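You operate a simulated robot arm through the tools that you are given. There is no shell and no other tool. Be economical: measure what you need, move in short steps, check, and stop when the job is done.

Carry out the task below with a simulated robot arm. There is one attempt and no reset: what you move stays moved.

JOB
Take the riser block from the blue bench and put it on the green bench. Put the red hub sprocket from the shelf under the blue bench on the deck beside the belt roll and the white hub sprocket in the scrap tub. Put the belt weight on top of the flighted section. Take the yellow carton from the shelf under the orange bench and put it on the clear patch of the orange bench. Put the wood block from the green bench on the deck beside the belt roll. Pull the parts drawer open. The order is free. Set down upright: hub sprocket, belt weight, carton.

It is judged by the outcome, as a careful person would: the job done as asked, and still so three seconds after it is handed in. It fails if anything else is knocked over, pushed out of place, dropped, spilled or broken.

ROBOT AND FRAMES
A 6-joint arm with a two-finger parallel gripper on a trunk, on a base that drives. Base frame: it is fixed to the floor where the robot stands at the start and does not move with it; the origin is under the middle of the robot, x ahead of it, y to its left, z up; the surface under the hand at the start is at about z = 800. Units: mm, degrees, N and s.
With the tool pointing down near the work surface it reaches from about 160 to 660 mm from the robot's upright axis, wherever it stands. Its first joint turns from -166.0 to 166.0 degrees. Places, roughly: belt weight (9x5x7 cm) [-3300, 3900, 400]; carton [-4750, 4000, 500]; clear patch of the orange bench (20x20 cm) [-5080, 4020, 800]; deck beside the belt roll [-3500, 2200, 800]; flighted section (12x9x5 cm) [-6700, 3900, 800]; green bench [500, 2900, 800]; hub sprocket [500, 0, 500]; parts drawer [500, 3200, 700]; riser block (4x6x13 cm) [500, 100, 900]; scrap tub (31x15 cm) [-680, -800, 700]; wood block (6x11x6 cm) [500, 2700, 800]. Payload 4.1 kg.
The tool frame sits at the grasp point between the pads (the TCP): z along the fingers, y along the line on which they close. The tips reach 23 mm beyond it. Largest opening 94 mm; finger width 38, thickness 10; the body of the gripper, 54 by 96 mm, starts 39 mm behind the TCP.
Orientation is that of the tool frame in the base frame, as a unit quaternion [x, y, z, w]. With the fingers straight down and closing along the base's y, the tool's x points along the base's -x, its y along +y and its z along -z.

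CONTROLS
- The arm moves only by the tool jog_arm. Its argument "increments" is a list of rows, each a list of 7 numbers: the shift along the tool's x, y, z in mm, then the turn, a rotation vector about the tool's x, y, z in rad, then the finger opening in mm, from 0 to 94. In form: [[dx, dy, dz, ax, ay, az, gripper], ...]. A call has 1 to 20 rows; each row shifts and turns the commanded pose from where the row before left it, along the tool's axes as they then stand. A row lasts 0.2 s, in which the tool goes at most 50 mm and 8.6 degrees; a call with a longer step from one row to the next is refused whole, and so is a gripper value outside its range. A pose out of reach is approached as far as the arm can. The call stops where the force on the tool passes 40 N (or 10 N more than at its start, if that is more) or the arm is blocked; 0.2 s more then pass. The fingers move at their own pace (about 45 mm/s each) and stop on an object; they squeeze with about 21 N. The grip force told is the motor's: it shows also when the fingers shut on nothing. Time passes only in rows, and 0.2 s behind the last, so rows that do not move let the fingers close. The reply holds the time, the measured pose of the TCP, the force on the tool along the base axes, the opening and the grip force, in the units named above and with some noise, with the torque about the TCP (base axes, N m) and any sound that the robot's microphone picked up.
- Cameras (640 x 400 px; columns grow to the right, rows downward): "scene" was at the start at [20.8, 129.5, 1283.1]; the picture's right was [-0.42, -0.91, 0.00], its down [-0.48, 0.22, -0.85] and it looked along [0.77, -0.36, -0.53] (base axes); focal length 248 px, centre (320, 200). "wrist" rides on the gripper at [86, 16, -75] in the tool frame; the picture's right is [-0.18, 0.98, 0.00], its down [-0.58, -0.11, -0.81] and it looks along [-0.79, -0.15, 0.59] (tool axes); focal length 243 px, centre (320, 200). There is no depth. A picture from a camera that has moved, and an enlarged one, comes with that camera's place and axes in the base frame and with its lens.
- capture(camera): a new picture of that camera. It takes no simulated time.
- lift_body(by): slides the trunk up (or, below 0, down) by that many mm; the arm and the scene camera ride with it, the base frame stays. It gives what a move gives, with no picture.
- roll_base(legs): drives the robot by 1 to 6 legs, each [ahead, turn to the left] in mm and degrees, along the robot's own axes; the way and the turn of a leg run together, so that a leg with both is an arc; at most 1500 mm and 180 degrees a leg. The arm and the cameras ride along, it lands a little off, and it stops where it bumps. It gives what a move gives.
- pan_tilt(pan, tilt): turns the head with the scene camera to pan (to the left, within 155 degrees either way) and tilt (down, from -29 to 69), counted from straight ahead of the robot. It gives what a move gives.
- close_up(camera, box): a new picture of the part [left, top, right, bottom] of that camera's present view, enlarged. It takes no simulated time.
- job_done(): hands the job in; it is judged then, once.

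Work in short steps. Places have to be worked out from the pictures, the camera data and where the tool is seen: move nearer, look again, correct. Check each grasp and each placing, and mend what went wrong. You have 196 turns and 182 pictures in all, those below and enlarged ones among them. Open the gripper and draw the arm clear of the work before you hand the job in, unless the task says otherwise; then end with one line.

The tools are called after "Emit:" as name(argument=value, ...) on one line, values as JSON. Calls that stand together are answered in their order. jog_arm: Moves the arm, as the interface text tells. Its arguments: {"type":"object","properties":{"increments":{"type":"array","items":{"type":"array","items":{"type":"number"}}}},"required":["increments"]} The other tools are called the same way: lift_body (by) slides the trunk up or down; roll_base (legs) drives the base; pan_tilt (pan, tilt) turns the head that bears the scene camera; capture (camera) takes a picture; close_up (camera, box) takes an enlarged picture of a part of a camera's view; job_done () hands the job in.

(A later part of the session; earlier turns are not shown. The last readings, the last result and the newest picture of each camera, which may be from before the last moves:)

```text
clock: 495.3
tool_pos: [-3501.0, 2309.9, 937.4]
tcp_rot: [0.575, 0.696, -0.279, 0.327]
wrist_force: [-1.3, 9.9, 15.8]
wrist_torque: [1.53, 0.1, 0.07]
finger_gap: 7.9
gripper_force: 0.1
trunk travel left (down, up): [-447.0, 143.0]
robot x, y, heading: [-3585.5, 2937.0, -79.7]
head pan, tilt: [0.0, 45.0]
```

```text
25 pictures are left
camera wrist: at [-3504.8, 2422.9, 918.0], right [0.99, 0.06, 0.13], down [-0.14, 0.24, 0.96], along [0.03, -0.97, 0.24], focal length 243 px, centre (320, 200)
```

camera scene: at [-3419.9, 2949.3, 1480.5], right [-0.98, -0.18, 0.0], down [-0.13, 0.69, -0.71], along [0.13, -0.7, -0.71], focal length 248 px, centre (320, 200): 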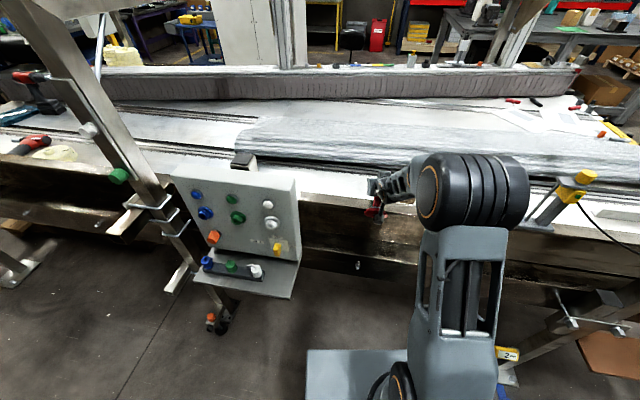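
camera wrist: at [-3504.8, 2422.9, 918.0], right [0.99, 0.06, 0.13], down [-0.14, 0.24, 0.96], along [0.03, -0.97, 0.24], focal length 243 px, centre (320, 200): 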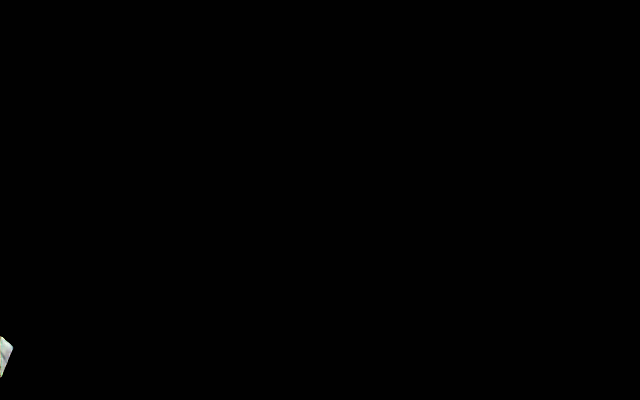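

The arm met something near the machine edge and the sprocket seems to have slipped. Zoom before moving.

Emit:
close_up(camera="scene", box=[300, 140, 460, 260])

```text
3.33 times, centred on (380, 200) of scene
camera zoom: at [-3419.9, 2949.3, 1480.5], right [-0.98, -0.18, 0.0], down [-0.13, 0.69, -0.71], along [0.13, -0.7, -0.71], focal length 827 px, centre (120, 200)
```

zoom: 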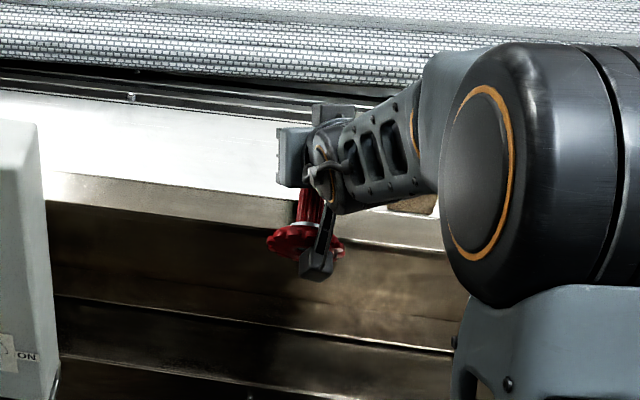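

The sprocket appears pinned between the machine's side beam (outer face y≈2369) and my camera arm. I need a tighter look before acting.

Emit:
close_up(camera="scene", box=[345, 165, 405, 225])

```text
6.67 times, centred on (375, 195) of scene
camera zoom: at [-3419.9, 2949.3, 1480.5], right [-0.98, -0.18, 0.0], down [-0.13, 0.69, -0.71], along [0.13, -0.7, -0.71], focal length 1654 px, centre (-47, 233)
```

zoom: 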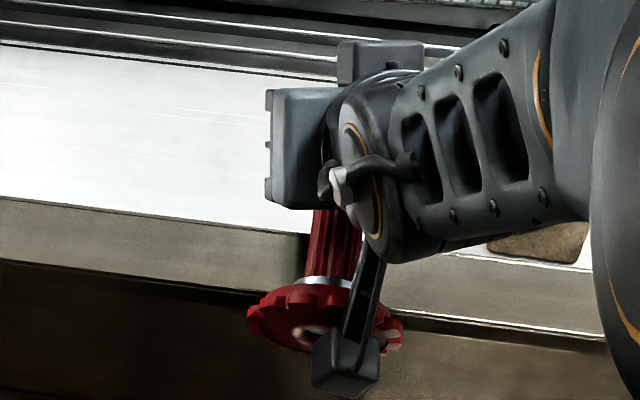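

The sprocket is tilted: post lying forward on the beam top under my closed fingers, disc held against the beam by the camera box. The box push alone should hold it, so I keep a slight forward push, open the fingers around the post and look.

Emit:
jog_arm(increments=[[-1.3, 0, 1.5, 0, 0, 0, 8], [0, 0, 0, 0, 0, 0, 48], [0, 0, 0, 0, 0, 0, 48], [0, 0, 0, 0, 0, 0, 48]])

Emit:
close_up(camera="scene", box=[345, 165, 405, 225])

```text
clock: 496.3
tool_pos: [-3499.2, 2308.9, 936.4]
tcp_rot: [0.576, 0.696, -0.278, 0.326]
wrist_force: [-2.4, 15.2, 13.6]
wrist_torque: [1.63, 0.1, 0.15]
finger_gap: 47.8
gripper_force: 0.0
trunk travel left (down, up): [-447.0, 143.0]
robot x, y, heading: [-3587.1, 2936.6, -79.7]
head pan, tilt: [0.0, 45.0]
```

```text
6.67 times, centred on (375, 195) of scene
camera zoom: at [-3420.0, 2949.9, 1480.4], right [-0.98, -0.18, 0.0], down [-0.13, 0.69, -0.71], along [0.13, -0.7, -0.71], focal length 1654 px, centre (-47, 233)
```

zoom: 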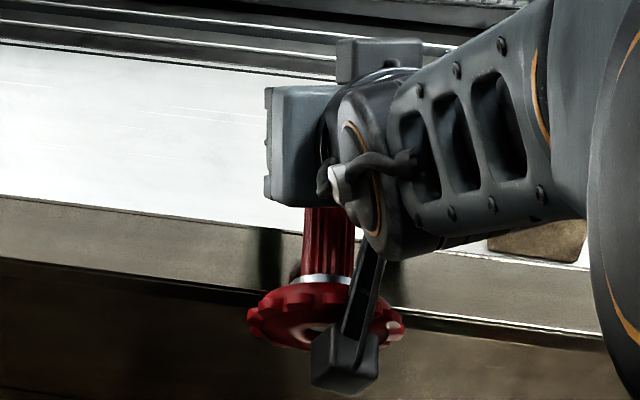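

Still pinned by the box alone with the fingers open. The post points forward and up ~20°, its tip just below the pads. I lower ~18 mm with slight forward push and close on it in the same call.

Emit:
jog_arm(increments=[[5.4, 0, 7.6, 0, 0, 0, 48], [5.4, 0, 7.6, 0, 0, 0, 48], [0, 0, 0, 0, 0, 0, 10], [0, 0, 0, 0, 0, 0, 10], [0, 0, 0, 0, 0, 0, 10], [0, 0, 0, 0, 0, 0, 10]])

Emit:
close_up(camera="scene", box=[345, 165, 405, 225])

```text
clock: 496.7
tool_pos: [-3499.2, 2309.5, 935.0]
tcp_rot: [0.576, 0.696, -0.278, 0.327]
wrist_force: [-3.3, 25.5, 23.3]
wrist_torque: [2.67, 0.12, 0.24]
finger_gap: 48.1
gripper_force: 0.0
trunk travel left (down, up): [-447.0, 143.0]
robot x, y, heading: [-3587.1, 2936.9, -79.8]
head pan, tilt: [0.0, 45.0]
stopped in row 1: the force on the tool passed its limit at 49 N (the readings are from after the stop); the commanded pose is now the measured one
```

```text
6.67 times, centred on (375, 195) of scene
camera zoom: at [-3420.5, 2952.6, 1480.6], right [-0.98, -0.18, 0.0], down [-0.13, 0.69, -0.71], along [0.13, -0.7, -0.7], focal length 1654 px, centre (-47, 233)
```

zoom: 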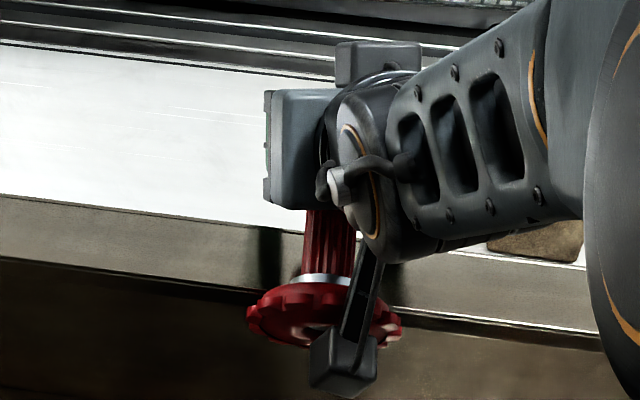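

The box contact is rigid, so the sprocket is firmly pinned. Try closing the fingers here: a 24 mm gap would mean the post tip is already between the pads.

Emit:
jog_arm(increments=[[0, 0, 0, 0, 0, 0, 12], [0, 0, 0, 0, 0, 0, 12], [0, 0, 0, 0, 0, 0, 12], [0, 0, 0, 0, 0, 0, 12]])

```text
clock: 497.5
tool_pos: [-3499.7, 2308.7, 937.2]
tcp_rot: [0.575, 0.695, -0.281, 0.329]
wrist_force: [-3.3, 22.8, 25.9]
wrist_torque: [2.87, 0.19, 0.35]
finger_gap: 12.3
gripper_force: 0.2
trunk travel left (down, up): [-447.0, 143.0]
robot x, y, heading: [-3588.0, 2935.8, -79.3]
head pan, tilt: [0.0, 45.0]
stopped in row 3: the force on the tool passed its limit at 45 N (the readings are from after the stop); the commanded pose is now the measured one
```

Missed (12 mm). Reopen, then pitch the fingers down around the camera-box contact so they straddle the post.

Emit:
jog_arm(increments=[[-0.5, 0, -1.5, 0, 0, 0, 48], [0, 0, 0, 0, 0, 0, 48], [0, 0, 0, 0, 0, 0, 48]])

Emit:
jog_arm(increments=[[7.6, 0, 4.9, 0, 0.1, 0, 48], [7.6, 0, 4.9, 0, 0.1, 0, 48], [0, 0, 0, 0, 0, 0, 48]])

Emit:
close_up(camera="scene", box=[345, 165, 405, 225])

```text
clock: 498.3
tool_pos: [-3500.5, 2307.9, 935.7]
tcp_rot: [0.576, 0.695, -0.279, 0.328]
wrist_force: [-4.7, 17.8, 18.5]
wrist_torque: [2.09, 0.16, 0.38]
finger_gap: 48.2
gripper_force: 0.0
trunk travel left (down, up): [-447.0, 143.0]
robot x, y, heading: [-3585.9, 2938.6, -79.7]
head pan, tilt: [0.0, 45.0]
```

```text
clock: 499.1
tool_pos: [-3495.3, 2307.5, 928.8]
tcp_rot: [0.583, 0.713, -0.24, 0.307]
wrist_force: [-3.9, 3.3, 10.0]
wrist_torque: [0.88, 0.04, 0.26]
finger_gap: 48.0
gripper_force: 0.0
out of reach, approached as far as the arm can: row 2
trunk travel left (down, up): [-447.0, 143.0]
robot x, y, heading: [-3580.8, 2933.8, -79.3]
head pan, tilt: [0.0, 45.0]
```

```text
6.67 times, centred on (375, 195) of scene
camera zoom: at [-3420.2, 2948.4, 1480.4], right [-0.98, -0.18, 0.0], down [-0.13, 0.69, -0.71], along [0.13, -0.7, -0.71], focal length 1654 px, centre (-47, 233)
```

zoom: 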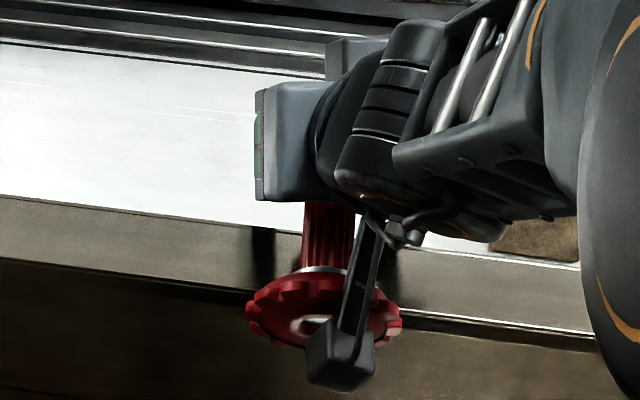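

Sprocket still pinned; fingers ~7 mm lower. Test-close again.

Emit:
jog_arm(increments=[[0, 0, 0, 0, 0, 0, 12], [0, 0, 0, 0, 0, 0, 12], [0, 0, 0, 0, 0, 0, 12]])

```text
clock: 499.9
tool_pos: [-3493.9, 2307.6, 928.1]
tcp_rot: [0.582, 0.714, -0.24, 0.307]
wrist_force: [1.8, 7.3, 7.8]
wrist_torque: [0.87, 0.09, -0.02]
finger_gap: 13.0
gripper_force: 0.8
trunk travel left (down, up): [-447.0, 143.0]
robot x, y, heading: [-3589.6, 2935.0, -79.2]
head pan, tilt: [0.0, 45.0]
```

Not yet. Reopen and pivot further down ~12 mm.

Emit:
jog_arm(increments=[[0, 0, 0, 0, 0, 0, 48], [0, 0, 0, 0, 0, 0, 48], [7, 0, 6, 0, 0.08, 0, 48], [7, 0, 6, 0, 0.08, 0, 48], [0, 0, 0, 0, 0, 0, 48]])

Emit:
close_up(camera="scene", box=[345, 165, 405, 225])

```text
clock: 501.1
tool_pos: [-3491.3, 2308.4, 918.3]
tcp_rot: [0.588, 0.727, -0.212, 0.286]
wrist_force: [-2.8, 0.2, 10.7]
wrist_torque: [0.87, 0.09, 0.15]
finger_gap: 48.0
gripper_force: 0.1
out of reach, approached as far as the arm can: row 3, 4
trunk travel left (down, up): [-447.0, 143.0]
robot x, y, heading: [-3588.3, 2935.3, -79.5]
head pan, tilt: [0.0, 45.0]
```

```text
6.67 times, centred on (375, 195) of scene
camera zoom: at [-3420.1, 2948.3, 1480.5], right [-0.98, -0.18, 0.0], down [-0.13, 0.69, -0.71], along [0.13, -0.7, -0.71], focal length 1654 px, centre (-47, 233)
```

zoom: 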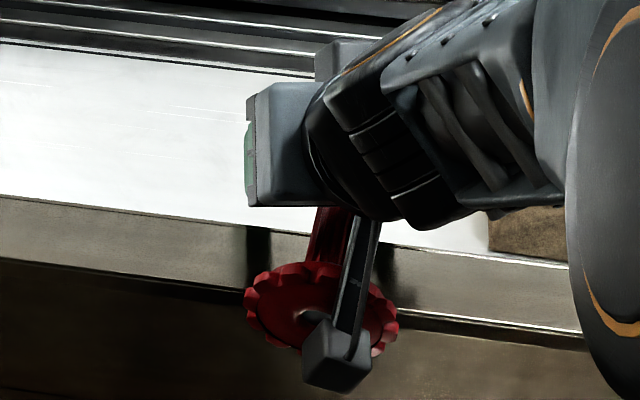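

The post now lies nearly level with its tip at about the pad centre. Close.

Emit:
jog_arm(increments=[[0, 0, 0, 0, 0, 0, 12], [0, 0, 0, 0, 0, 0, 12], [0, 0, 0, 0, 0, 0, 12], [0, 0, 0, 0, 0, 0, 12]])

```text
clock: 502.1
tool_pos: [-3490.4, 2308.0, 918.8]
tcp_rot: [0.588, 0.726, -0.212, 0.286]
wrist_force: [-2.6, -0.1, 7.5]
wrist_torque: [0.65, 0.1, 0.18]
finger_gap: 18.0
gripper_force: 6.0
trunk travel left (down, up): [-447.0, 143.0]
robot x, y, heading: [-3585.5, 2935.3, -79.8]
head pan, tilt: [0.0, 45.0]
```

Gap 18: only the top chord of the post is touched. Reopen and lower another ~12 mm.

Emit:
jog_arm(increments=[[0, 0, 0, 0, 0, 0, 48], [0, 0, 0, 0, 0, 0, 48], [7, 0, 7, 0, 0.07, 0, 48], [7, 0, 7, 0, 0.07, 0, 48], [0, 0, 0, 0, 0, 0, 12], [0, 0, 0, 0, 0, 0, 12], [0, 0, 0, 0, 0, 0, 12], [0, 0, 0, 0, 0, 0, 12]])

Emit:
close_up(camera="scene", box=[345, 165, 405, 225])

```text
clock: 503.9
tool_pos: [-3486.7, 2309.5, 907.7]
tcp_rot: [0.596, 0.741, -0.177, 0.251]
wrist_force: [-10.3, -6.5, 32.7]
wrist_torque: [1.24, 0.27, 0.46]
finger_gap: 22.0
gripper_force: 21.6
out of reach, approached as far as the arm can: row 3
trunk travel left (down, up): [-447.0, 143.0]
robot x, y, heading: [-3589.0, 2937.7, -79.7]
head pan, tilt: [0.0, 45.0]
```

```text
6.67 times, centred on (375, 195) of scene
camera zoom: at [-3421.4, 2949.1, 1480.8], right [-0.98, -0.18, 0.0], down [-0.13, 0.69, -0.71], along [0.13, -0.7, -0.71], focal length 1654 px, centre (-47, 233)
```

zoom: 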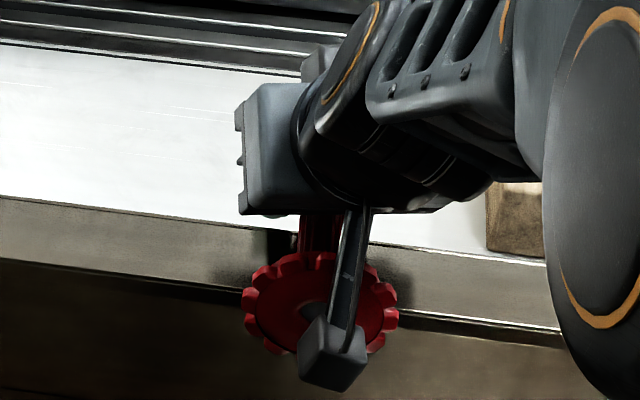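

Gap 22 with full grip force: the post is gripped. Lift 20 mm with the trunk and check.

Emit:
lift_body(by=20)

Emit:
close_up(camera="scene", box=[345, 165, 405, 225])

```text
clock: 504.6
tool_pos: [-3486.8, 2310.1, 922.3]
tcp_rot: [0.597, 0.743, -0.174, 0.247]
wrist_force: [-0.2, 1.1, 1.1]
wrist_torque: [0.09, 0.02, -0.03]
finger_gap: 12.1
gripper_force: 0.0
trunk travel left (down, up): [-467.0, 123.0]
robot x, y, heading: [-3586.6, 2936.1, -79.6]
head pan, tilt: [0.0, 45.0]
```

```text
6.67 times, centred on (375, 195) of scene
camera zoom: at [-3419.6, 2947.7, 1500.3], right [-0.98, -0.18, 0.0], down [-0.13, 0.7, -0.71], along [0.13, -0.7, -0.71], focal length 1654 px, centre (-47, 233)
```

zoom: 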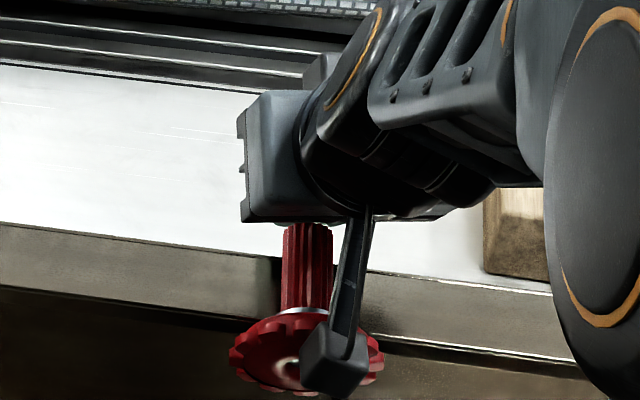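

The post slipped out on lifting but the sprocket is still caught between box and beam, with its post just behind the fingertips. I open just enough, move the pads back over the post and close immediately, in one call.

Emit:
jog_arm(increments=[[0, 0, 0, 0, 0, 0, 38], [14, 0, 2, 0, 0, 0, 38], [2, 0, 0, 0, 0, 0, 8], [0, 0, 0, 0, 0, 0, 8], [0, 0, 0, 0, 0, 0, 8], [0, 0, 0, 0, 0, 0, 8]])

Emit:
close_up(camera="scene", box=[345, 165, 405, 225])

```text
clock: 506.0
tool_pos: [-3489.9, 2319.3, 913.0]
tcp_rot: [0.597, 0.743, -0.174, 0.249]
wrist_force: [-0.3, 0.1, 2.0]
wrist_torque: [0.1, 0.03, -0.04]
finger_gap: 8.0
gripper_force: 0.4
trunk travel left (down, up): [-467.0, 123.0]
robot x, y, heading: [-3587.0, 2939.4, -79.5]
head pan, tilt: [0.0, 45.0]
```

```text
6.67 times, centred on (375, 195) of scene
camera zoom: at [-3419.7, 2947.5, 1500.4], right [-0.98, -0.18, 0.0], down [-0.13, 0.7, -0.71], along [0.13, -0.7, -0.71], focal length 1654 px, centre (-47, 233)
```

zoom: 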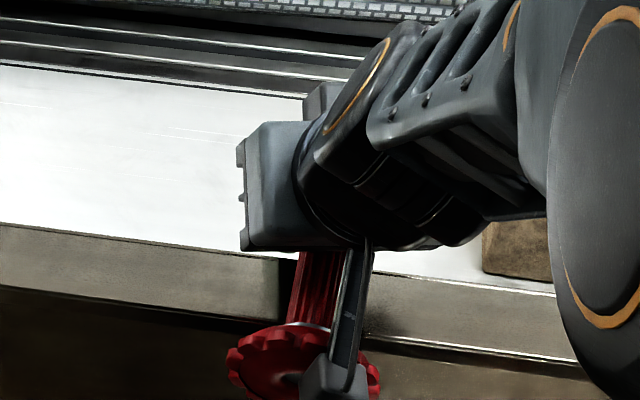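

The post is offset ~13 mm to −x of the finger centre, so the fingers closed beside it. Open wide, shift −x and down, and close in one call.

Emit:
jog_arm(increments=[[0, -4, 0, 0, 0, 0, 64], [0, -4, 0, 0, 0, 0, 64], [0, -3, 0, 0, 0, 0, 64], [13, 0, 7.3, 0, 0, 0, 64], [0, 0, 0, 0, 0, 0, 8], [0, 0, 0, 0, 0, 0, 8], [0, 0, 0, 0, 0, 0, 8], [0, 0, 0, 0, 0, 0, 8], [0, 0, 0, 0, 0, 0, 8]])

Emit:
close_up(camera="scene", box=[345, 165, 405, 225])

```text
clock: 507.0
tool_pos: [-3500.2, 2318.0, 914.2]
tcp_rot: [0.596, 0.738, -0.184, 0.259]
wrist_force: [1.5, 5.9, 14.4]
wrist_torque: [1.02, -0.1, -0.03]
finger_gap: 47.7
gripper_force: 2.3
trunk travel left (down, up): [-467.0, 123.0]
robot x, y, heading: [-3583.0, 2935.6, -79.3]
head pan, tilt: [0.0, 45.0]
stopped in row 5: the force on the tool passed its limit at 48 N (the readings are from after the stop); the commanded pose is now the measured one
```

```text
6.67 times, centred on (375, 195) of scene
camera zoom: at [-3419.9, 2949.0, 1500.5], right [-0.98, -0.18, 0.0], down [-0.13, 0.69, -0.71], along [0.13, -0.7, -0.71], focal length 1654 px, centre (-47, 233)
```

zoom: 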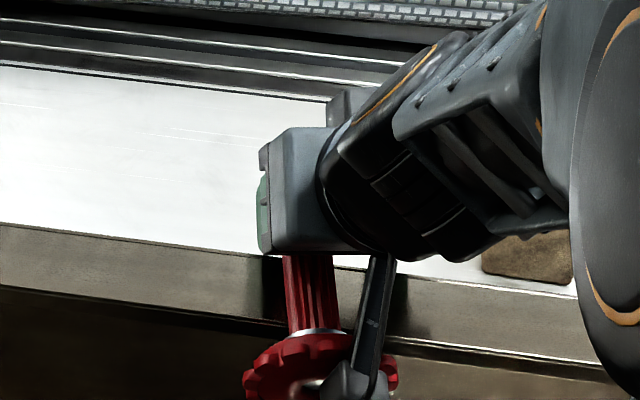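

Re-pinned; the post is now ~14 mm to +x of centre. Shift +x and close.

Emit:
jog_arm(increments=[[0, 5, 0, 0, 0, 0, 60], [0, 6, 0, 0, 0, 0, 60], [4, 0, 2, 0, 0, 0, 60], [0, 0, 0, 0, 0, 0, 8], [0, 0, 0, 0, 0, 0, 8], [0, 0, 0, 0, 0, 0, 8], [0, 0, 0, 0, 0, 0, 8]])

Emit:
close_up(camera="scene", box=[345, 165, 405, 225])

```text
clock: 508.1
tool_pos: [-3484.3, 2322.2, 915.1]
tcp_rot: [0.592, 0.738, -0.186, 0.263]
wrist_force: [2.7, 3.3, 14.6]
wrist_torque: [0.93, -0.02, -0.15]
finger_gap: 15.5
gripper_force: 1.1
trunk travel left (down, up): [-467.0, 123.0]
robot x, y, heading: [-3585.5, 2938.5, -79.4]
head pan, tilt: [0.0, 45.0]
stopped in row 5: the force on the tool passed its limit at 41 N (the readings are from after the stop); the commanded pose is now the measured one
```

```text
6.67 times, centred on (375, 195) of scene
camera zoom: at [-3419.7, 2949.5, 1500.1], right [-0.98, -0.19, 0.0], down [-0.13, 0.69, -0.71], along [0.13, -0.7, -0.71], focal length 1654 px, centre (-47, 233)
```

zoom: 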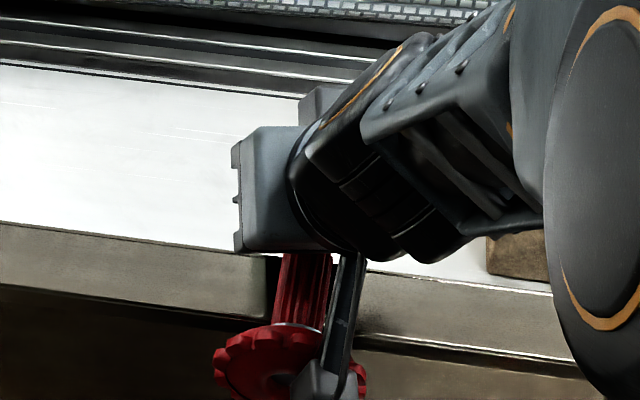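

Centred in x now, but the fingers are above the post. Open, pitch steeper around the box contact, and close.

Emit:
jog_arm(increments=[[0, -2, -1, 0, 0, 0, 56], [0, -2, 0, 0, 0, 0, 56], [0, 0, 0, 0, 0, 0, 56], [4.6, 0, 4.6, 0, 0.07, 0, 56], [4.6, 0, 4.6, 0, 0.07, 0, 56], [4.6, 0, 4.6, 0, 0.07, 0, 56], [0, 0, 0, 0, 0, 0, 8], [0, 0, 0, 0, 0, 0, 8], [0, 0, 0, 0, 0, 0, 8], [0, 0, 0, 0, 0, 0, 8]])

Emit:
close_up(camera="scene", box=[345, 165, 405, 225])

```text
clock: 509.2
tool_pos: [-3488.3, 2316.7, 910.3]
tcp_rot: [0.603, 0.747, -0.159, 0.229]
wrist_force: [-0.9, 1.4, 10.7]
wrist_torque: [0.27, -0.26, 0.05]
finger_gap: 55.8
gripper_force: 0.1
trunk travel left (down, up): [-467.0, 123.0]
robot x, y, heading: [-3583.3, 2933.6, -79.5]
head pan, tilt: [0.0, 45.0]
stopped in row 5: the force on the tool passed its limit at 45 N (the readings are from after the stop); the commanded pose is now the measured one
```

```text
6.67 times, centred on (375, 195) of scene
camera zoom: at [-3419.7, 2948.3, 1500.1], right [-0.98, -0.18, 0.0], down [-0.13, 0.69, -0.71], along [0.13, -0.7, -0.71], focal length 1654 px, centre (-47, 233)
```

zoom: 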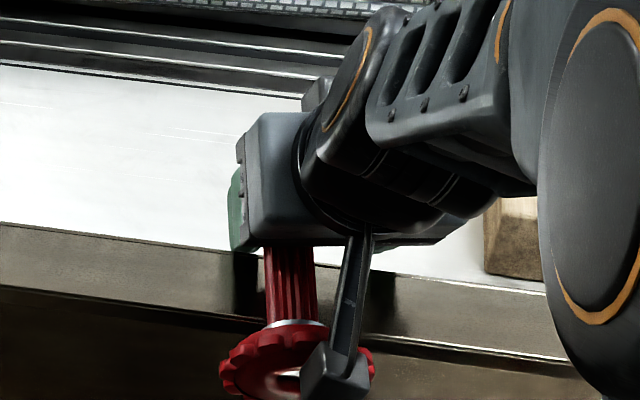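

The contact force moved to the palm: the post is now between the fingers. Close.

Emit:
jog_arm(increments=[[0, 0, -0.5, 0, 0, 0, 8], [0, 0, 0, 0, 0, 0, 8], [0, 0, 0, 0, 0, 0, 8], [0, 0, 0, 0, 0, 0, 8]])

```text
clock: 510.2
tool_pos: [-3489.7, 2319.7, 908.2]
tcp_rot: [0.603, 0.749, -0.156, 0.226]
wrist_force: [-1.3, 1.0, 2.0]
wrist_torque: [0.09, 0.0, 0.07]
finger_gap: 8.2
gripper_force: 0.4
trunk travel left (down, up): [-467.0, 123.0]
robot x, y, heading: [-3584.8, 2937.3, -79.6]
head pan, tilt: [0.0, 45.0]
```

Missed. Look at the state.

Emit:
close_up(camera="scene", box=[335, 160, 425, 240])

Emit:
close_up(camera="wrist", box=[0, 0, 640, 400])

```text
5.00 times, centred on (380, 200) of scene
camera zoom: at [-3419.7, 2947.2, 1500.3], right [-0.98, -0.18, 0.0], down [-0.13, 0.7, -0.71], along [0.13, -0.7, -0.71], focal length 1241 px, centre (20, 200)
```

zoom: 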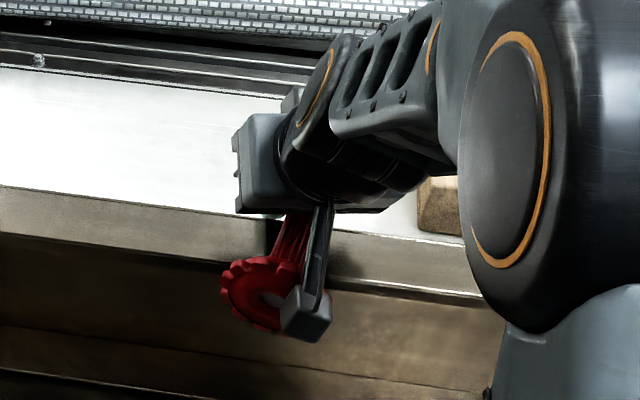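

```text
1.00 times, centred on (320, 200) of wrist (not enlarged: the box is as wide or as high as the picture)
camera zoom: at [-3499.1, 2431.6, 927.3], right [0.99, 0.07, 0.13], down [-0.13, -0.1, 0.99], along [0.08, -0.99, -0.09], focal length 243 px, centre (320, 200)
```

zoom: 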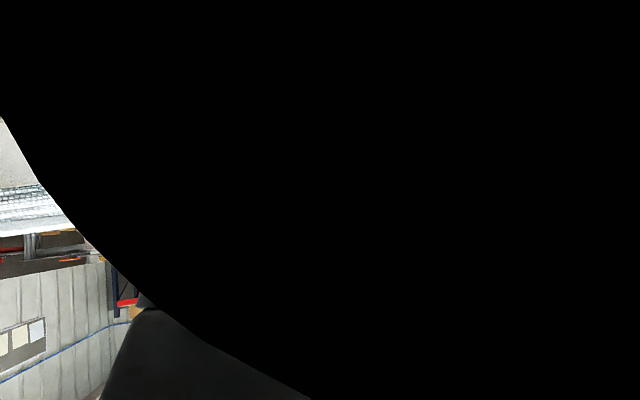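

The sprocket still rests on the beam; its post tip lies too far back, partly under the palm. I open, shift −x, then drop the pads back over the post and close at once.

Emit:
jog_arm(increments=[[-0.6, -4.4, -3, 0, 0, 0, 52], [-0.6, -4.4, -3, 0, 0, 0, 52], [-0.6, -4.5, -3, 0, 0, 0, 52], [25, 3.9, 3.5, 0, 0, 0, 52], [0, 0, 0, 0, 0, 0, 8], [0, 0, 0, 0, 0, 0, 8], [0, 0, 0, 0, 0, 0, 8], [0, 0, 0, 0, 0, 0, 8]])

Emit:
close_up(camera="scene", box=[335, 160, 425, 240])

```text
clock: 511.2
tool_pos: [-3502.2, 2322.6, 916.3]
tcp_rot: [0.603, 0.742, -0.17, 0.238]
wrist_force: [-0.6, -2.3, 2.8]
wrist_torque: [-0.04, -0.12, -0.07]
finger_gap: 51.6
gripper_force: 0.1
trunk travel left (down, up): [-467.0, 123.0]
robot x, y, heading: [-3587.1, 2936.2, -79.7]
head pan, tilt: [0.0, 45.0]
stopped in row 4: the force on the tool passed its limit at 53 N (the readings are from after the stop); the commanded pose is now the measured one
```

```text
5.00 times, centred on (380, 200) of scene
camera zoom: at [-3419.5, 2946.7, 1500.3], right [-0.98, -0.18, 0.0], down [-0.13, 0.7, -0.71], along [0.13, -0.7, -0.71], focal length 1241 px, centre (20, 200)
```

zoom: 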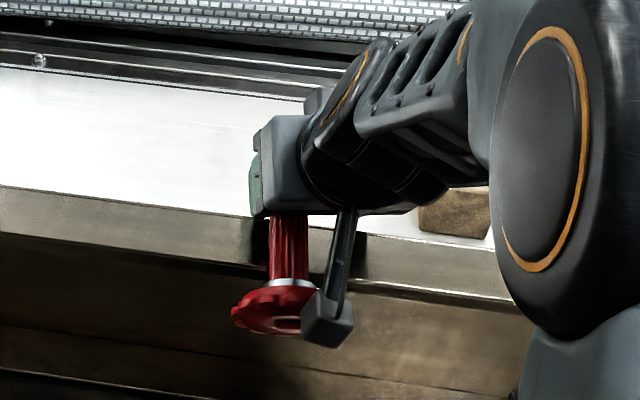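

Sprocket still resting; post about 12 mm to +x of the finger centre. Shift +x 10 and close.

Emit:
jog_arm(increments=[[0, 5, 0, 0, 0, 0, 52], [0, 5, 0, 0, 0, 0, 52], [0, 0, 0, 0, 0, 0, 8], [0, 0, 0, 0, 0, 0, 8], [0, 0, 0, 0, 0, 0, 8], [0, 0, 0, 0, 0, 0, 8]])

Emit:
close_up(camera="scene", box=[335, 160, 425, 240])

```text
clock: 512.6
tool_pos: [-3492.3, 2326.2, 915.4]
tcp_rot: [0.603, 0.742, -0.17, 0.238]
wrist_force: [3.4, -2.7, 5.9]
wrist_torque: [0.03, -0.13, -0.06]
finger_gap: 9.7
gripper_force: 2.2
trunk travel left (down, up): [-467.0, 123.0]
robot x, y, heading: [-3587.4, 2937.1, -79.2]
head pan, tilt: [0.0, 45.0]
```

```text
5.00 times, centred on (380, 200) of scene
camera zoom: at [-3419.2, 2947.0, 1500.3], right [-0.98, -0.18, 0.0], down [-0.13, 0.69, -0.71], along [0.13, -0.7, -0.71], focal length 1241 px, centre (20, 200)
```

zoom: 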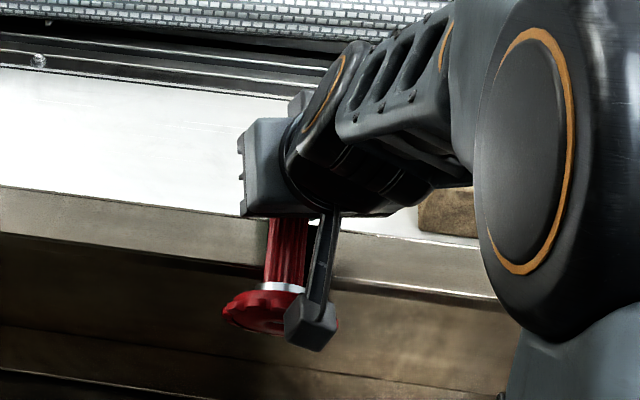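

The fingertips now press right on top of the post and are centred on it. Open, lower 20 mm straight down around it, close.

Emit:
jog_arm(increments=[[0, 0, -2, 0, 0, 0, 54], [0, 0, 0, 0, 0, 0, 54], [0, 0, 0, 0, 0, 0, 54], [5.5, 0, 8.5, 0, 0, 0, 54], [5.5, 0, 8.5, 0, 0, 0, 54], [0, 0, 0, 0, 0, 0, 8], [0, 0, 0, 0, 0, 0, 8], [0, 0, 0, 0, 0, 0, 8], [0, 0, 0, 0, 0, 0, 8]])

```text
clock: 513.7
tool_pos: [-3491.3, 2322.1, 914.8]
tcp_rot: [0.602, 0.74, -0.176, 0.245]
wrist_force: [3.1, -6.0, 0.1]
wrist_torque: [-0.12, -0.02, -0.29]
finger_gap: 54.5
gripper_force: 0.7
trunk travel left (down, up): [-467.0, 123.0]
robot x, y, heading: [-3592.5, 2935.1, -79.6]
head pan, tilt: [0.0, 45.0]
stopped in row 5: the force on the tool passed its limit at 53 N (the readings are from after the stop); the commanded pose is now the measured one
```

The fingertips are already at the beam-top level (~885), so the post tip must lie further back. With fingers open, slide back +22 mm at this height and close.

Emit:
jog_arm(increments=[[0, 0, -2, 0, 0, 0, 54], [8.4, 2.4, -6.6, 0, 0, 0, 54], [8.4, 2.4, -6.6, 0, 0, 0, 54], [0, 0, 0, 0, 0, 0, 8], [0, 0, 0, 0, 0, 0, 8], [0, 0, 0, 0, 0, 0, 8], [0, 0, 0, 0, 0, 0, 8]])

Emit:
close_up(camera="scene", box=[335, 160, 425, 240])

```text
clock: 514.3
tool_pos: [-3493.1, 2328.4, 923.6]
tcp_rot: [0.601, 0.737, -0.182, 0.25]
wrist_force: [-0.7, 2.2, 9.5]
wrist_torque: [-0.04, -0.39, 0.01]
finger_gap: 53.9
gripper_force: 0.0
trunk travel left (down, up): [-467.0, 123.0]
robot x, y, heading: [-3585.1, 2936.8, -79.5]
head pan, tilt: [0.0, 45.0]
stopped in row 2: the force on the tool passed its limit at 47 N (the readings are from after the stop); the commanded pose is now the measured one
```

```text
5.00 times, centred on (380, 200) of scene
camera zoom: at [-3419.7, 2947.0, 1500.4], right [-0.98, -0.18, 0.0], down [-0.13, 0.69, -0.71], along [0.13, -0.7, -0.71], focal length 1241 px, centre (20, 200)
```

zoom: 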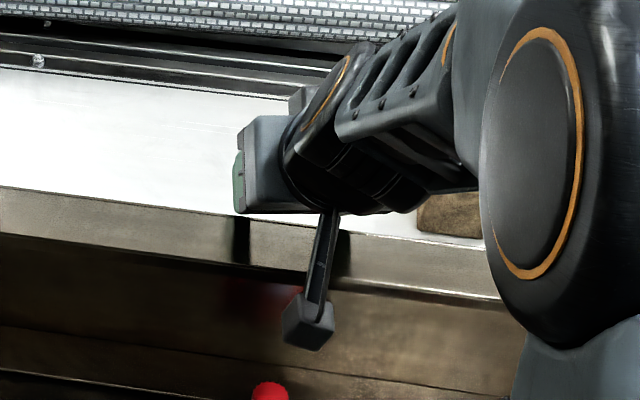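

The sprocket has slipped off the beam. Back away carefully and find where it went.

Emit:
roll_base(legs=[[-250, 0]])

Emit:
pan_tilt(pan=0, tilt=50)

Emit:
capture(camera="scene")

```text
clock: 515.1
tool_pos: [-3493.4, 2333.4, 928.6]
tcp_rot: [0.601, 0.732, -0.191, 0.257]
wrist_force: [-0.8, 4.3, 6.3]
wrist_torque: [0.16, -0.18, 0.2]
finger_gap: 53.7
gripper_force: 0.2
trunk travel left (down, up): [-467.0, 123.0]
robot x, y, heading: [-3590.7, 2943.3, -79.4]
head pan, tilt: [0.0, 45.0]
stopped in leg 1: the force on the tool passed its limit at 69 N (the readings are from after the stop); the commanded pose is now the measured one
```

```text
clock: 515.7
tool_pos: [-3494.3, 2333.0, 929.0]
tcp_rot: [0.602, 0.732, -0.19, 0.257]
wrist_force: [-0.9, 3.0, 10.9]
wrist_torque: [0.14, -0.3, 0.15]
finger_gap: 53.7
gripper_force: 0.1
trunk travel left (down, up): [-467.0, 123.0]
robot x, y, heading: [-3590.5, 2943.9, -79.4]
head pan, tilt: [0.0, 50.0]
```

```text
7 pictures are left
camera scene: at [-3422.6, 2961.8, 1493.6], right [-0.98, -0.18, 0.0], down [-0.14, 0.75, -0.64], along [0.12, -0.63, -0.77], focal length 248 px, centre (320, 200)
```

scene: 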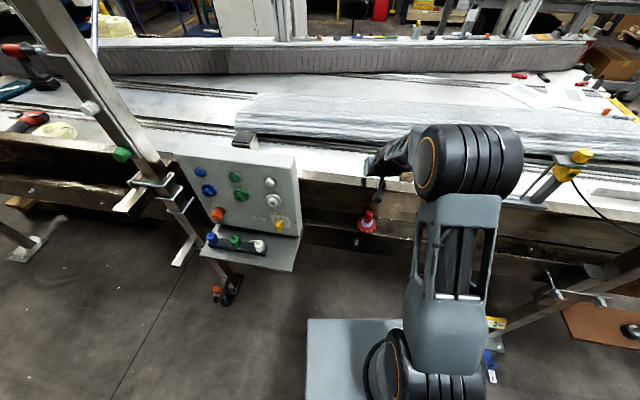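

The sprocket is standing upright on a lower ledge of the machine side. My fingers are hooked behind the beam, so raise first, then back off.

Emit:
lift_body(by=80)

Emit:
roll_base(legs=[[-200, 0]])

```text
clock: 516.9
tool_pos: [-3493.4, 2333.0, 1007.1]
tcp_rot: [0.602, 0.732, -0.19, 0.255]
wrist_force: [0.4, 0.1, -0.2]
wrist_torque: [-0.01, 0.04, -0.01]
finger_gap: 53.9
gripper_force: 0.0
trunk travel left (down, up): [-547.0, 43.0]
robot x, y, heading: [-3586.8, 2945.2, -79.6]
head pan, tilt: [0.0, 50.0]
```

```text
clock: 518.5
tool_pos: [-3529.6, 2527.8, 1007.2]
tcp_rot: [0.602, 0.733, -0.19, 0.255]
wrist_force: [0.5, 0.8, 0.5]
wrist_torque: [-0.04, -0.01, -0.02]
finger_gap: 54.0
gripper_force: 0.1
trunk travel left (down, up): [-547.0, 43.0]
robot x, y, heading: [-3622.2, 3140.2, -79.6]
head pan, tilt: [0.0, 50.0]
```

Free. Take one zoom from here to triangulate the sprocket.

Emit:
close_up(camera="scene", box=[310, 150, 410, 240])

```text
4.44 times, centred on (360, 195) of scene
camera zoom: at [-3458.5, 3156.1, 1573.5], right [-0.98, -0.18, 0.0], down [-0.14, 0.75, -0.64], along [0.12, -0.63, -0.77], focal length 1103 px, centre (142, 222)
```

zoom: 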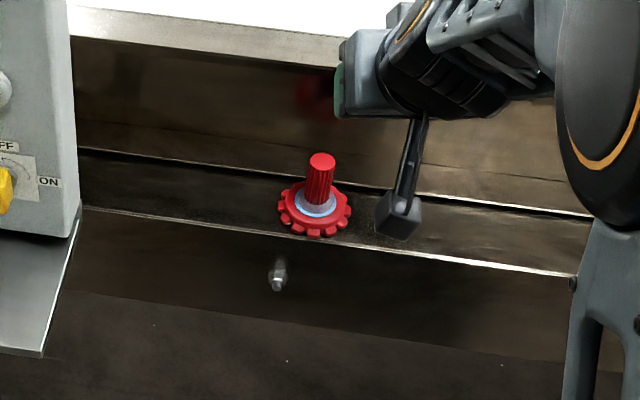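

The sprocket stands upright on a ledge at about (−3493, 2468), ledge z≈775. I back off, lower the trunk to its normal height and set the tool vertical for a clean top-down pick.

Emit:
roll_base(legs=[[-220, 0]])

Emit:
lift_body(by=-300)

Emit:
jog_arm(increments=[[-12, 0, -16, 0, 0.13, 0, 60], [-10, 0, -18, 0, 0.13, 0, 60], [-8, 0, -20, 0, 0.13, 0, 60], [-4, 0, -24, 0, 0.13, 0, 60], [0, 0, -30, 0, 0.13, 0, 60], [0, 0, -40, 0, 0, 0, 60], [0, 0, -40, 0, 0, 0, 60], [0, 0, -30, 0, 0, 0, 60]])

```text
clock: 520.2
tool_pos: [-3570.4, 2747.3, 1006.8]
tcp_rot: [0.601, 0.733, -0.19, 0.256]
wrist_force: [0.3, 0.1, -0.1]
wrist_torque: [0.0, -0.01, -0.03]
finger_gap: 54.0
gripper_force: 0.1
trunk travel left (down, up): [-547.0, 43.0]
robot x, y, heading: [-3666.5, 3357.6, -79.2]
head pan, tilt: [0.0, 50.0]
```

```text
clock: 523.2
tool_pos: [-3571.9, 2746.0, 708.1]
tcp_rot: [0.602, 0.733, -0.19, 0.256]
wrist_force: [-0.1, -0.1, -0.3]
wrist_torque: [0.0, 0.03, 0.0]
finger_gap: 53.9
gripper_force: 0.0
trunk travel left (down, up): [-247.0, 343.0]
robot x, y, heading: [-3665.3, 3360.5, -79.4]
head pan, tilt: [0.0, 50.0]
```

```text
clock: 525.0
tool_pos: [-3578.7, 2752.6, 935.6]
tcp_rot: [0.631, 0.776, 0.013, 0.008]
wrist_force: [-0.1, 0.4, 0.0]
wrist_torque: [0.0, 0.02, 0.02]
finger_gap: 59.9
gripper_force: 0.0
trunk travel left (down, up): [-247.0, 343.0]
robot x, y, heading: [-3663.4, 3362.4, -79.4]
head pan, tilt: [0.0, 50.0]
```

Vertical now. Retract, drive forward, and look with the wrist camera.

Emit:
jog_arm(increments=[[43, 0, 0, 0, 0, 0, 60], [43, 0, 0, 0, 0, 0, 60], [43, 0, 0, 0, 0, 0, 60]])

Emit:
roll_base(legs=[[340, 0]])

Emit:
capture(camera="wrist")

```text
clock: 525.8
tool_pos: [-3604.5, 2880.1, 935.0]
tcp_rot: [0.63, 0.776, 0.013, 0.008]
wrist_force: [0.5, 0.8, -0.1]
wrist_torque: [0.03, -0.01, 0.02]
finger_gap: 60.0
gripper_force: 0.1
trunk travel left (down, up): [-247.0, 343.0]
robot x, y, heading: [-3664.4, 3357.2, -79.3]
head pan, tilt: [0.0, 50.0]
```

```text
clock: 528.0
tool_pos: [-3543.5, 2536.2, 934.8]
tcp_rot: [0.632, 0.775, 0.012, 0.009]
wrist_force: [-0.4, -0.1, 0.1]
wrist_torque: [0.01, 0.02, -0.02]
finger_gap: 60.2
gripper_force: 0.1
trunk travel left (down, up): [-247.0, 343.0]
robot x, y, heading: [-3600.3, 3019.8, -79.6]
head pan, tilt: [0.0, 50.0]
```

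```text
5 pictures are left
camera wrist: at [-3546.7, 2623.3, 1011.2], right [1.0, 0.02, 0.03], down [-0.01, -0.6, 0.8], along [0.03, -0.8, -0.6], focal length 243 px, centre (320, 200)
```

wrist: 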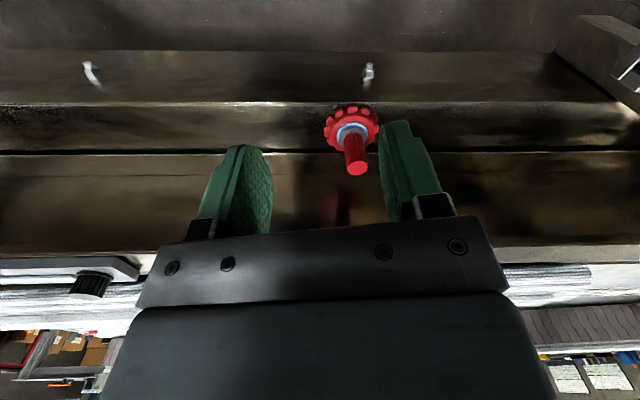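

Solved from the post geometry: sprocket at (−3497, 2425), post top z≈818, ledge 735. Roll 60 mm, centre above it and check at z≈880.

Emit:
roll_base(legs=[[60, 0]])

Emit:
jog_arm(increments=[[-29, 12, 0, 0, 0, 0, 60], [-29, 12, 0, 0, 0, 0, 60], [0, 0, 30, 0, 0, 0, 60], [0, 0, 25, 0, 0, 0, 60], [0, 0, 0, 0, 0, 0, 60]])

Emit:
capture(camera="wrist")

```text
clock: 529.0
tool_pos: [-3532.6, 2477.5, 935.3]
tcp_rot: [0.632, 0.775, 0.013, 0.008]
wrist_force: [-0.1, 0.1, 1.0]
wrist_torque: [0.03, -0.03, 0.01]
finger_gap: 59.8
gripper_force: 0.0
trunk travel left (down, up): [-247.0, 343.0]
robot x, y, heading: [-3591.5, 2954.8, -79.7]
head pan, tilt: [0.0, 50.0]
```

```text
clock: 530.2
tool_pos: [-3497.2, 2425.6, 879.9]
tcp_rot: [0.632, 0.775, 0.012, 0.008]
wrist_force: [-1.0, -0.7, 0.5]
wrist_torque: [0.0, 0.0, -0.04]
finger_gap: 60.0
gripper_force: 0.1
trunk travel left (down, up): [-247.0, 343.0]
robot x, y, heading: [-3594.0, 2961.0, -79.6]
head pan, tilt: [0.0, 50.0]
```

```text
4 pictures are left
camera wrist: at [-3499.8, 2512.1, 956.5], right [1.0, 0.02, 0.03], down [-0.01, -0.6, 0.8], along [0.03, -0.8, -0.6], focal length 243 px, centre (320, 200)
```

wrist: 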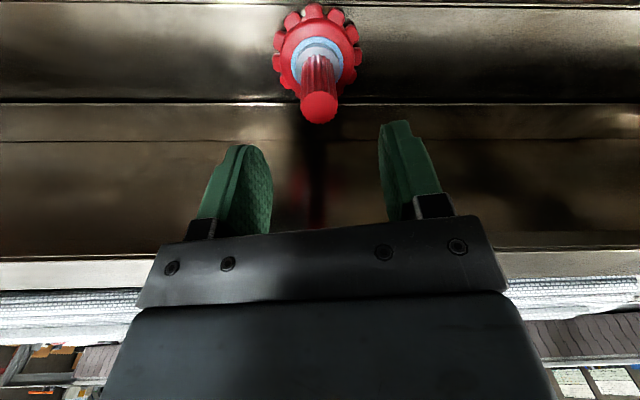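

Post at (−3495, 2430), top ≈825. Descend to z≈803 and close.

Emit:
jog_arm(increments=[[4, 2, 30, 0, 0, 0, 60], [0, 0, 30, 0, 0, 0, 60], [0, 0, 17, 0, 0, 0, 60], [0, 0, 0, 0, 0, 0, 60], [0, 0, 0, 0, 0, 0, 8], [0, 0, 0, 0, 0, 0, 8], [0, 0, 0, 0, 0, 0, 8], [0, 0, 0, 0, 0, 0, 8], [0, 0, 0, 0, 0, 0, 8]])

```text
clock: 530.7
tool_pos: [-3493.5, 2425.3, 852.3]
tcp_rot: [0.633, 0.774, -0.001, 0.021]
wrist_force: [0.3, 0.2, 12.3]
wrist_torque: [-0.51, 0.14, -0.02]
finger_gap: 60.0
gripper_force: 0.0
trunk travel left (down, up): [-247.0, 343.0]
robot x, y, heading: [-3593.5, 2957.3, -79.8]
head pan, tilt: [0.0, 50.0]
stopped in row 2: the force on the tool passed its limit at 58 N (the readings are from after the stop); the commanded pose is now the measured one
```

The gripper body's corner met the beam top because the tool is yawed 11°. Rise a little, square the yaw, shift 7 mm outward, then descend and close.

Emit:
jog_arm(increments=[[0, 0, -20, 0, 0, 0, 60], [0, 0, 0, 0, 0, 0.1, 60], [0, 0, 0, 0, 0, 0.1, 60], [8, 0, 0, 0, 0, 0, 60], [0, 0, 0, 0, 0, 0, 60]])

Emit:
jog_arm(increments=[[0, 0, 30, 0, 0, 0, 60], [0, 0, 25, 0, 0, 0, 60], [0, 0, 14, 0, 0, 0, 60], [0, 0, 0, 0, 0, 0, 60]])

```text
clock: 531.9
tool_pos: [-3494.8, 2434.2, 869.1]
tcp_rot: [0.706, 0.708, 0.003, 0.018]
wrist_force: [-0.3, 0.2, 0.0]
wrist_torque: [0.01, 0.01, -0.02]
finger_gap: 60.0
gripper_force: 0.0
trunk travel left (down, up): [-247.0, 343.0]
robot x, y, heading: [-3591.0, 2960.4, -79.7]
head pan, tilt: [0.0, 50.0]
```

```text
clock: 532.9
tool_pos: [-3494.9, 2431.8, 800.1]
tcp_rot: [0.706, 0.708, 0.004, 0.019]
wrist_force: [0.8, -0.1, 0.0]
wrist_torque: [0.01, 0.03, -0.01]
finger_gap: 60.1
gripper_force: 0.1
trunk travel left (down, up): [-247.0, 343.0]
robot x, y, heading: [-3590.5, 2956.1, -79.4]
head pan, tilt: [0.0, 50.0]
```

At z=800 without contact. Close on the post.

Emit:
jog_arm(increments=[[0, 0, 0, 0, 0, 0, 30], [0, 0, 0, 0, 0, 0, 8], [0, 0, 0, 0, 0, 0, 8], [0, 0, 0, 0, 0, 0, 8], [0, 0, 0, 0, 0, 0, 8]])

```text
clock: 534.1
tool_pos: [-3494.6, 2431.9, 800.6]
tcp_rot: [0.706, 0.708, 0.002, 0.019]
wrist_force: [-1.7, 0.3, 6.5]
wrist_torque: [-0.13, 0.34, -0.03]
finger_gap: 24.4
gripper_force: 21.3
trunk travel left (down, up): [-247.0, 343.0]
robot x, y, heading: [-3593.0, 2959.4, -79.8]
head pan, tilt: [0.0, 50.0]
```

Gripped (24.4 mm). Lift with the trunk well above the beam, back off, square up and approach the deck high.

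Emit:
lift_body(by=250)

Emit:
roll_base(legs=[[-250, 0], [0, -6.5]])

```text
clock: 536.7
tool_pos: [-3493.9, 2431.5, 1049.8]
tcp_rot: [0.706, 0.708, 0.004, 0.019]
wrist_force: [-0.3, 0.1, -1.2]
wrist_torque: [0.01, 0.02, -0.01]
finger_gap: 24.5
gripper_force: 20.7
trunk travel left (down, up): [-497.0, 93.0]
robot x, y, heading: [-3592.0, 2959.9, -79.6]
head pan, tilt: [0.0, 50.0]
```

```text
clock: 539.1
tool_pos: [-3598.2, 2664.8, 1050.8]
tcp_rot: [0.746, 0.666, 0.003, 0.018]
wrist_force: [-0.9, 0.7, -2.6]
wrist_torque: [0.01, -0.02, 0.01]
finger_gap: 24.4
gripper_force: 21.2
trunk travel left (down, up): [-497.0, 93.0]
robot x, y, heading: [-3636.5, 3198.2, -86.2]
head pan, tilt: [0.0, 50.0]
```

Drive in 490 mm with the sprocket high (bottom ≈990).

Emit:
roll_base(legs=[[490, 0]])

Emit:
pan_tilt(pan=0, tilt=45)

Emit:
jog_arm(increments=[[-22, 22, 0, 0, 0, 0, 8], [-22, 22, 0, 0, 0, 0, 8], [0, 0, 0, 0, 0, 0, 8]])

```text
clock: 542.0
tool_pos: [-3559.8, 2178.6, 1050.4]
tcp_rot: [0.743, 0.669, 0.003, 0.019]
wrist_force: [0.1, -0.3, -0.6]
wrist_torque: [0.01, -0.02, -0.01]
finger_gap: 24.2
gripper_force: 21.0
trunk travel left (down, up): [-497.0, 93.0]
robot x, y, heading: [-3602.1, 2711.2, -85.9]
head pan, tilt: [0.0, 50.0]
```

```text
clock: 542.6
tool_pos: [-3559.0, 2178.3, 1051.3]
tcp_rot: [0.743, 0.669, 0.002, 0.018]
wrist_force: [0.0, -0.3, -2.3]
wrist_torque: [-0.02, 0.01, -0.02]
finger_gap: 24.3
gripper_force: 20.5
trunk travel left (down, up): [-497.0, 93.0]
robot x, y, heading: [-3598.8, 2711.7, -85.6]
head pan, tilt: [0.0, 45.0]
```

```text
clock: 543.4
tool_pos: [-3521.2, 2129.3, 1050.0]
tcp_rot: [0.743, 0.669, 0.003, 0.019]
wrist_force: [-1.0, -0.7, -1.1]
wrist_torque: [-0.01, 0.01, 0.0]
finger_gap: 24.3
gripper_force: 21.0
trunk travel left (down, up): [-497.0, 93.0]
robot x, y, heading: [-3604.1, 2713.9, -85.7]
head pan, tilt: [0.0, 45.0]
```

Over the deck at (−3521, 2129). Lower the trunk 170 mm and check with one picture.

Emit:
lift_body(by=-170)

Emit:
close_up(camera="scene", box=[280, 100, 480, 225])

```text
clock: 545.3
tool_pos: [-3519.3, 2130.3, 880.5]
tcp_rot: [0.743, 0.669, 0.004, 0.018]
wrist_force: [-0.4, 0.7, -1.8]
wrist_torque: [0.02, 0.01, -0.01]
finger_gap: 24.1
gripper_force: 21.0
trunk travel left (down, up): [-327.0, 263.0]
robot x, y, heading: [-3603.8, 2714.8, -85.6]
head pan, tilt: [0.0, 45.0]
```

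```text
3.20 times, centred on (380, 162) of scene
camera zoom: at [-3434.2, 2703.5, 1360.4], right [-1.0, -0.07, 0.0], down [-0.05, 0.71, -0.71], along [0.05, -0.71, -0.71], focal length 794 px, centre (128, 320)
```

zoom: 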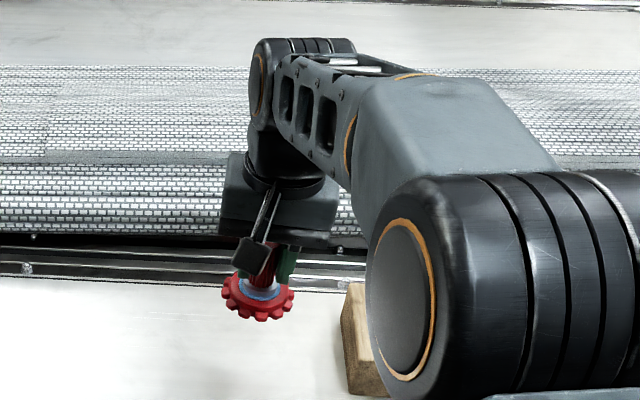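

Sprocket is upright over the deck beside the wood block. Lower to near contact.

Emit:
lift_body(by=-60)

Emit:
jog_arm(increments=[[0, 0, 3, 0, 0, 0, 8], [0, 0, 0, 0, 0, 0, 8], [0, 0, 3, 0, 0, 0, 8], [0, 0, 0, 0, 0, 0, 8]])

Emit:
jog_arm(increments=[[0, 0, 2, 0, 0, 0, 8], [0, 0, 0, 0, 0, 0, 8], [0, 0, 2, 0, 0, 0, 8], [0, 0, 0, 0, 0, 0, 8]])

```text
clock: 546.3
tool_pos: [-3519.5, 2130.2, 821.1]
tcp_rot: [0.743, 0.669, 0.002, 0.018]
wrist_force: [-0.2, 0.3, -2.2]
wrist_torque: [0.02, -0.01, 0.0]
finger_gap: 24.1
gripper_force: 20.9
trunk travel left (down, up): [-267.0, 323.0]
robot x, y, heading: [-3604.5, 2711.5, -85.7]
head pan, tilt: [0.0, 45.0]
```

```text
clock: 547.3
tool_pos: [-3519.0, 2129.3, 814.9]
tcp_rot: [0.742, 0.67, 0.003, 0.018]
wrist_force: [0.6, 0.1, -2.2]
wrist_torque: [-0.02, -0.01, -0.03]
finger_gap: 23.9
gripper_force: 20.7
trunk travel left (down, up): [-267.0, 323.0]
robot x, y, heading: [-3603.2, 2714.5, -85.5]
head pan, tilt: [0.0, 45.0]
```

```text
clock: 548.3
tool_pos: [-3518.8, 2131.1, 813.2]
tcp_rot: [0.743, 0.669, 0.002, 0.021]
wrist_force: [2.6, -2.4, 17.0]
wrist_torque: [-0.1, 0.47, 0.02]
finger_gap: 23.9
gripper_force: 20.7
trunk travel left (down, up): [-267.0, 323.0]
robot x, y, heading: [-3600.1, 2711.8, -85.6]
head pan, tilt: [0.0, 45.0]
```

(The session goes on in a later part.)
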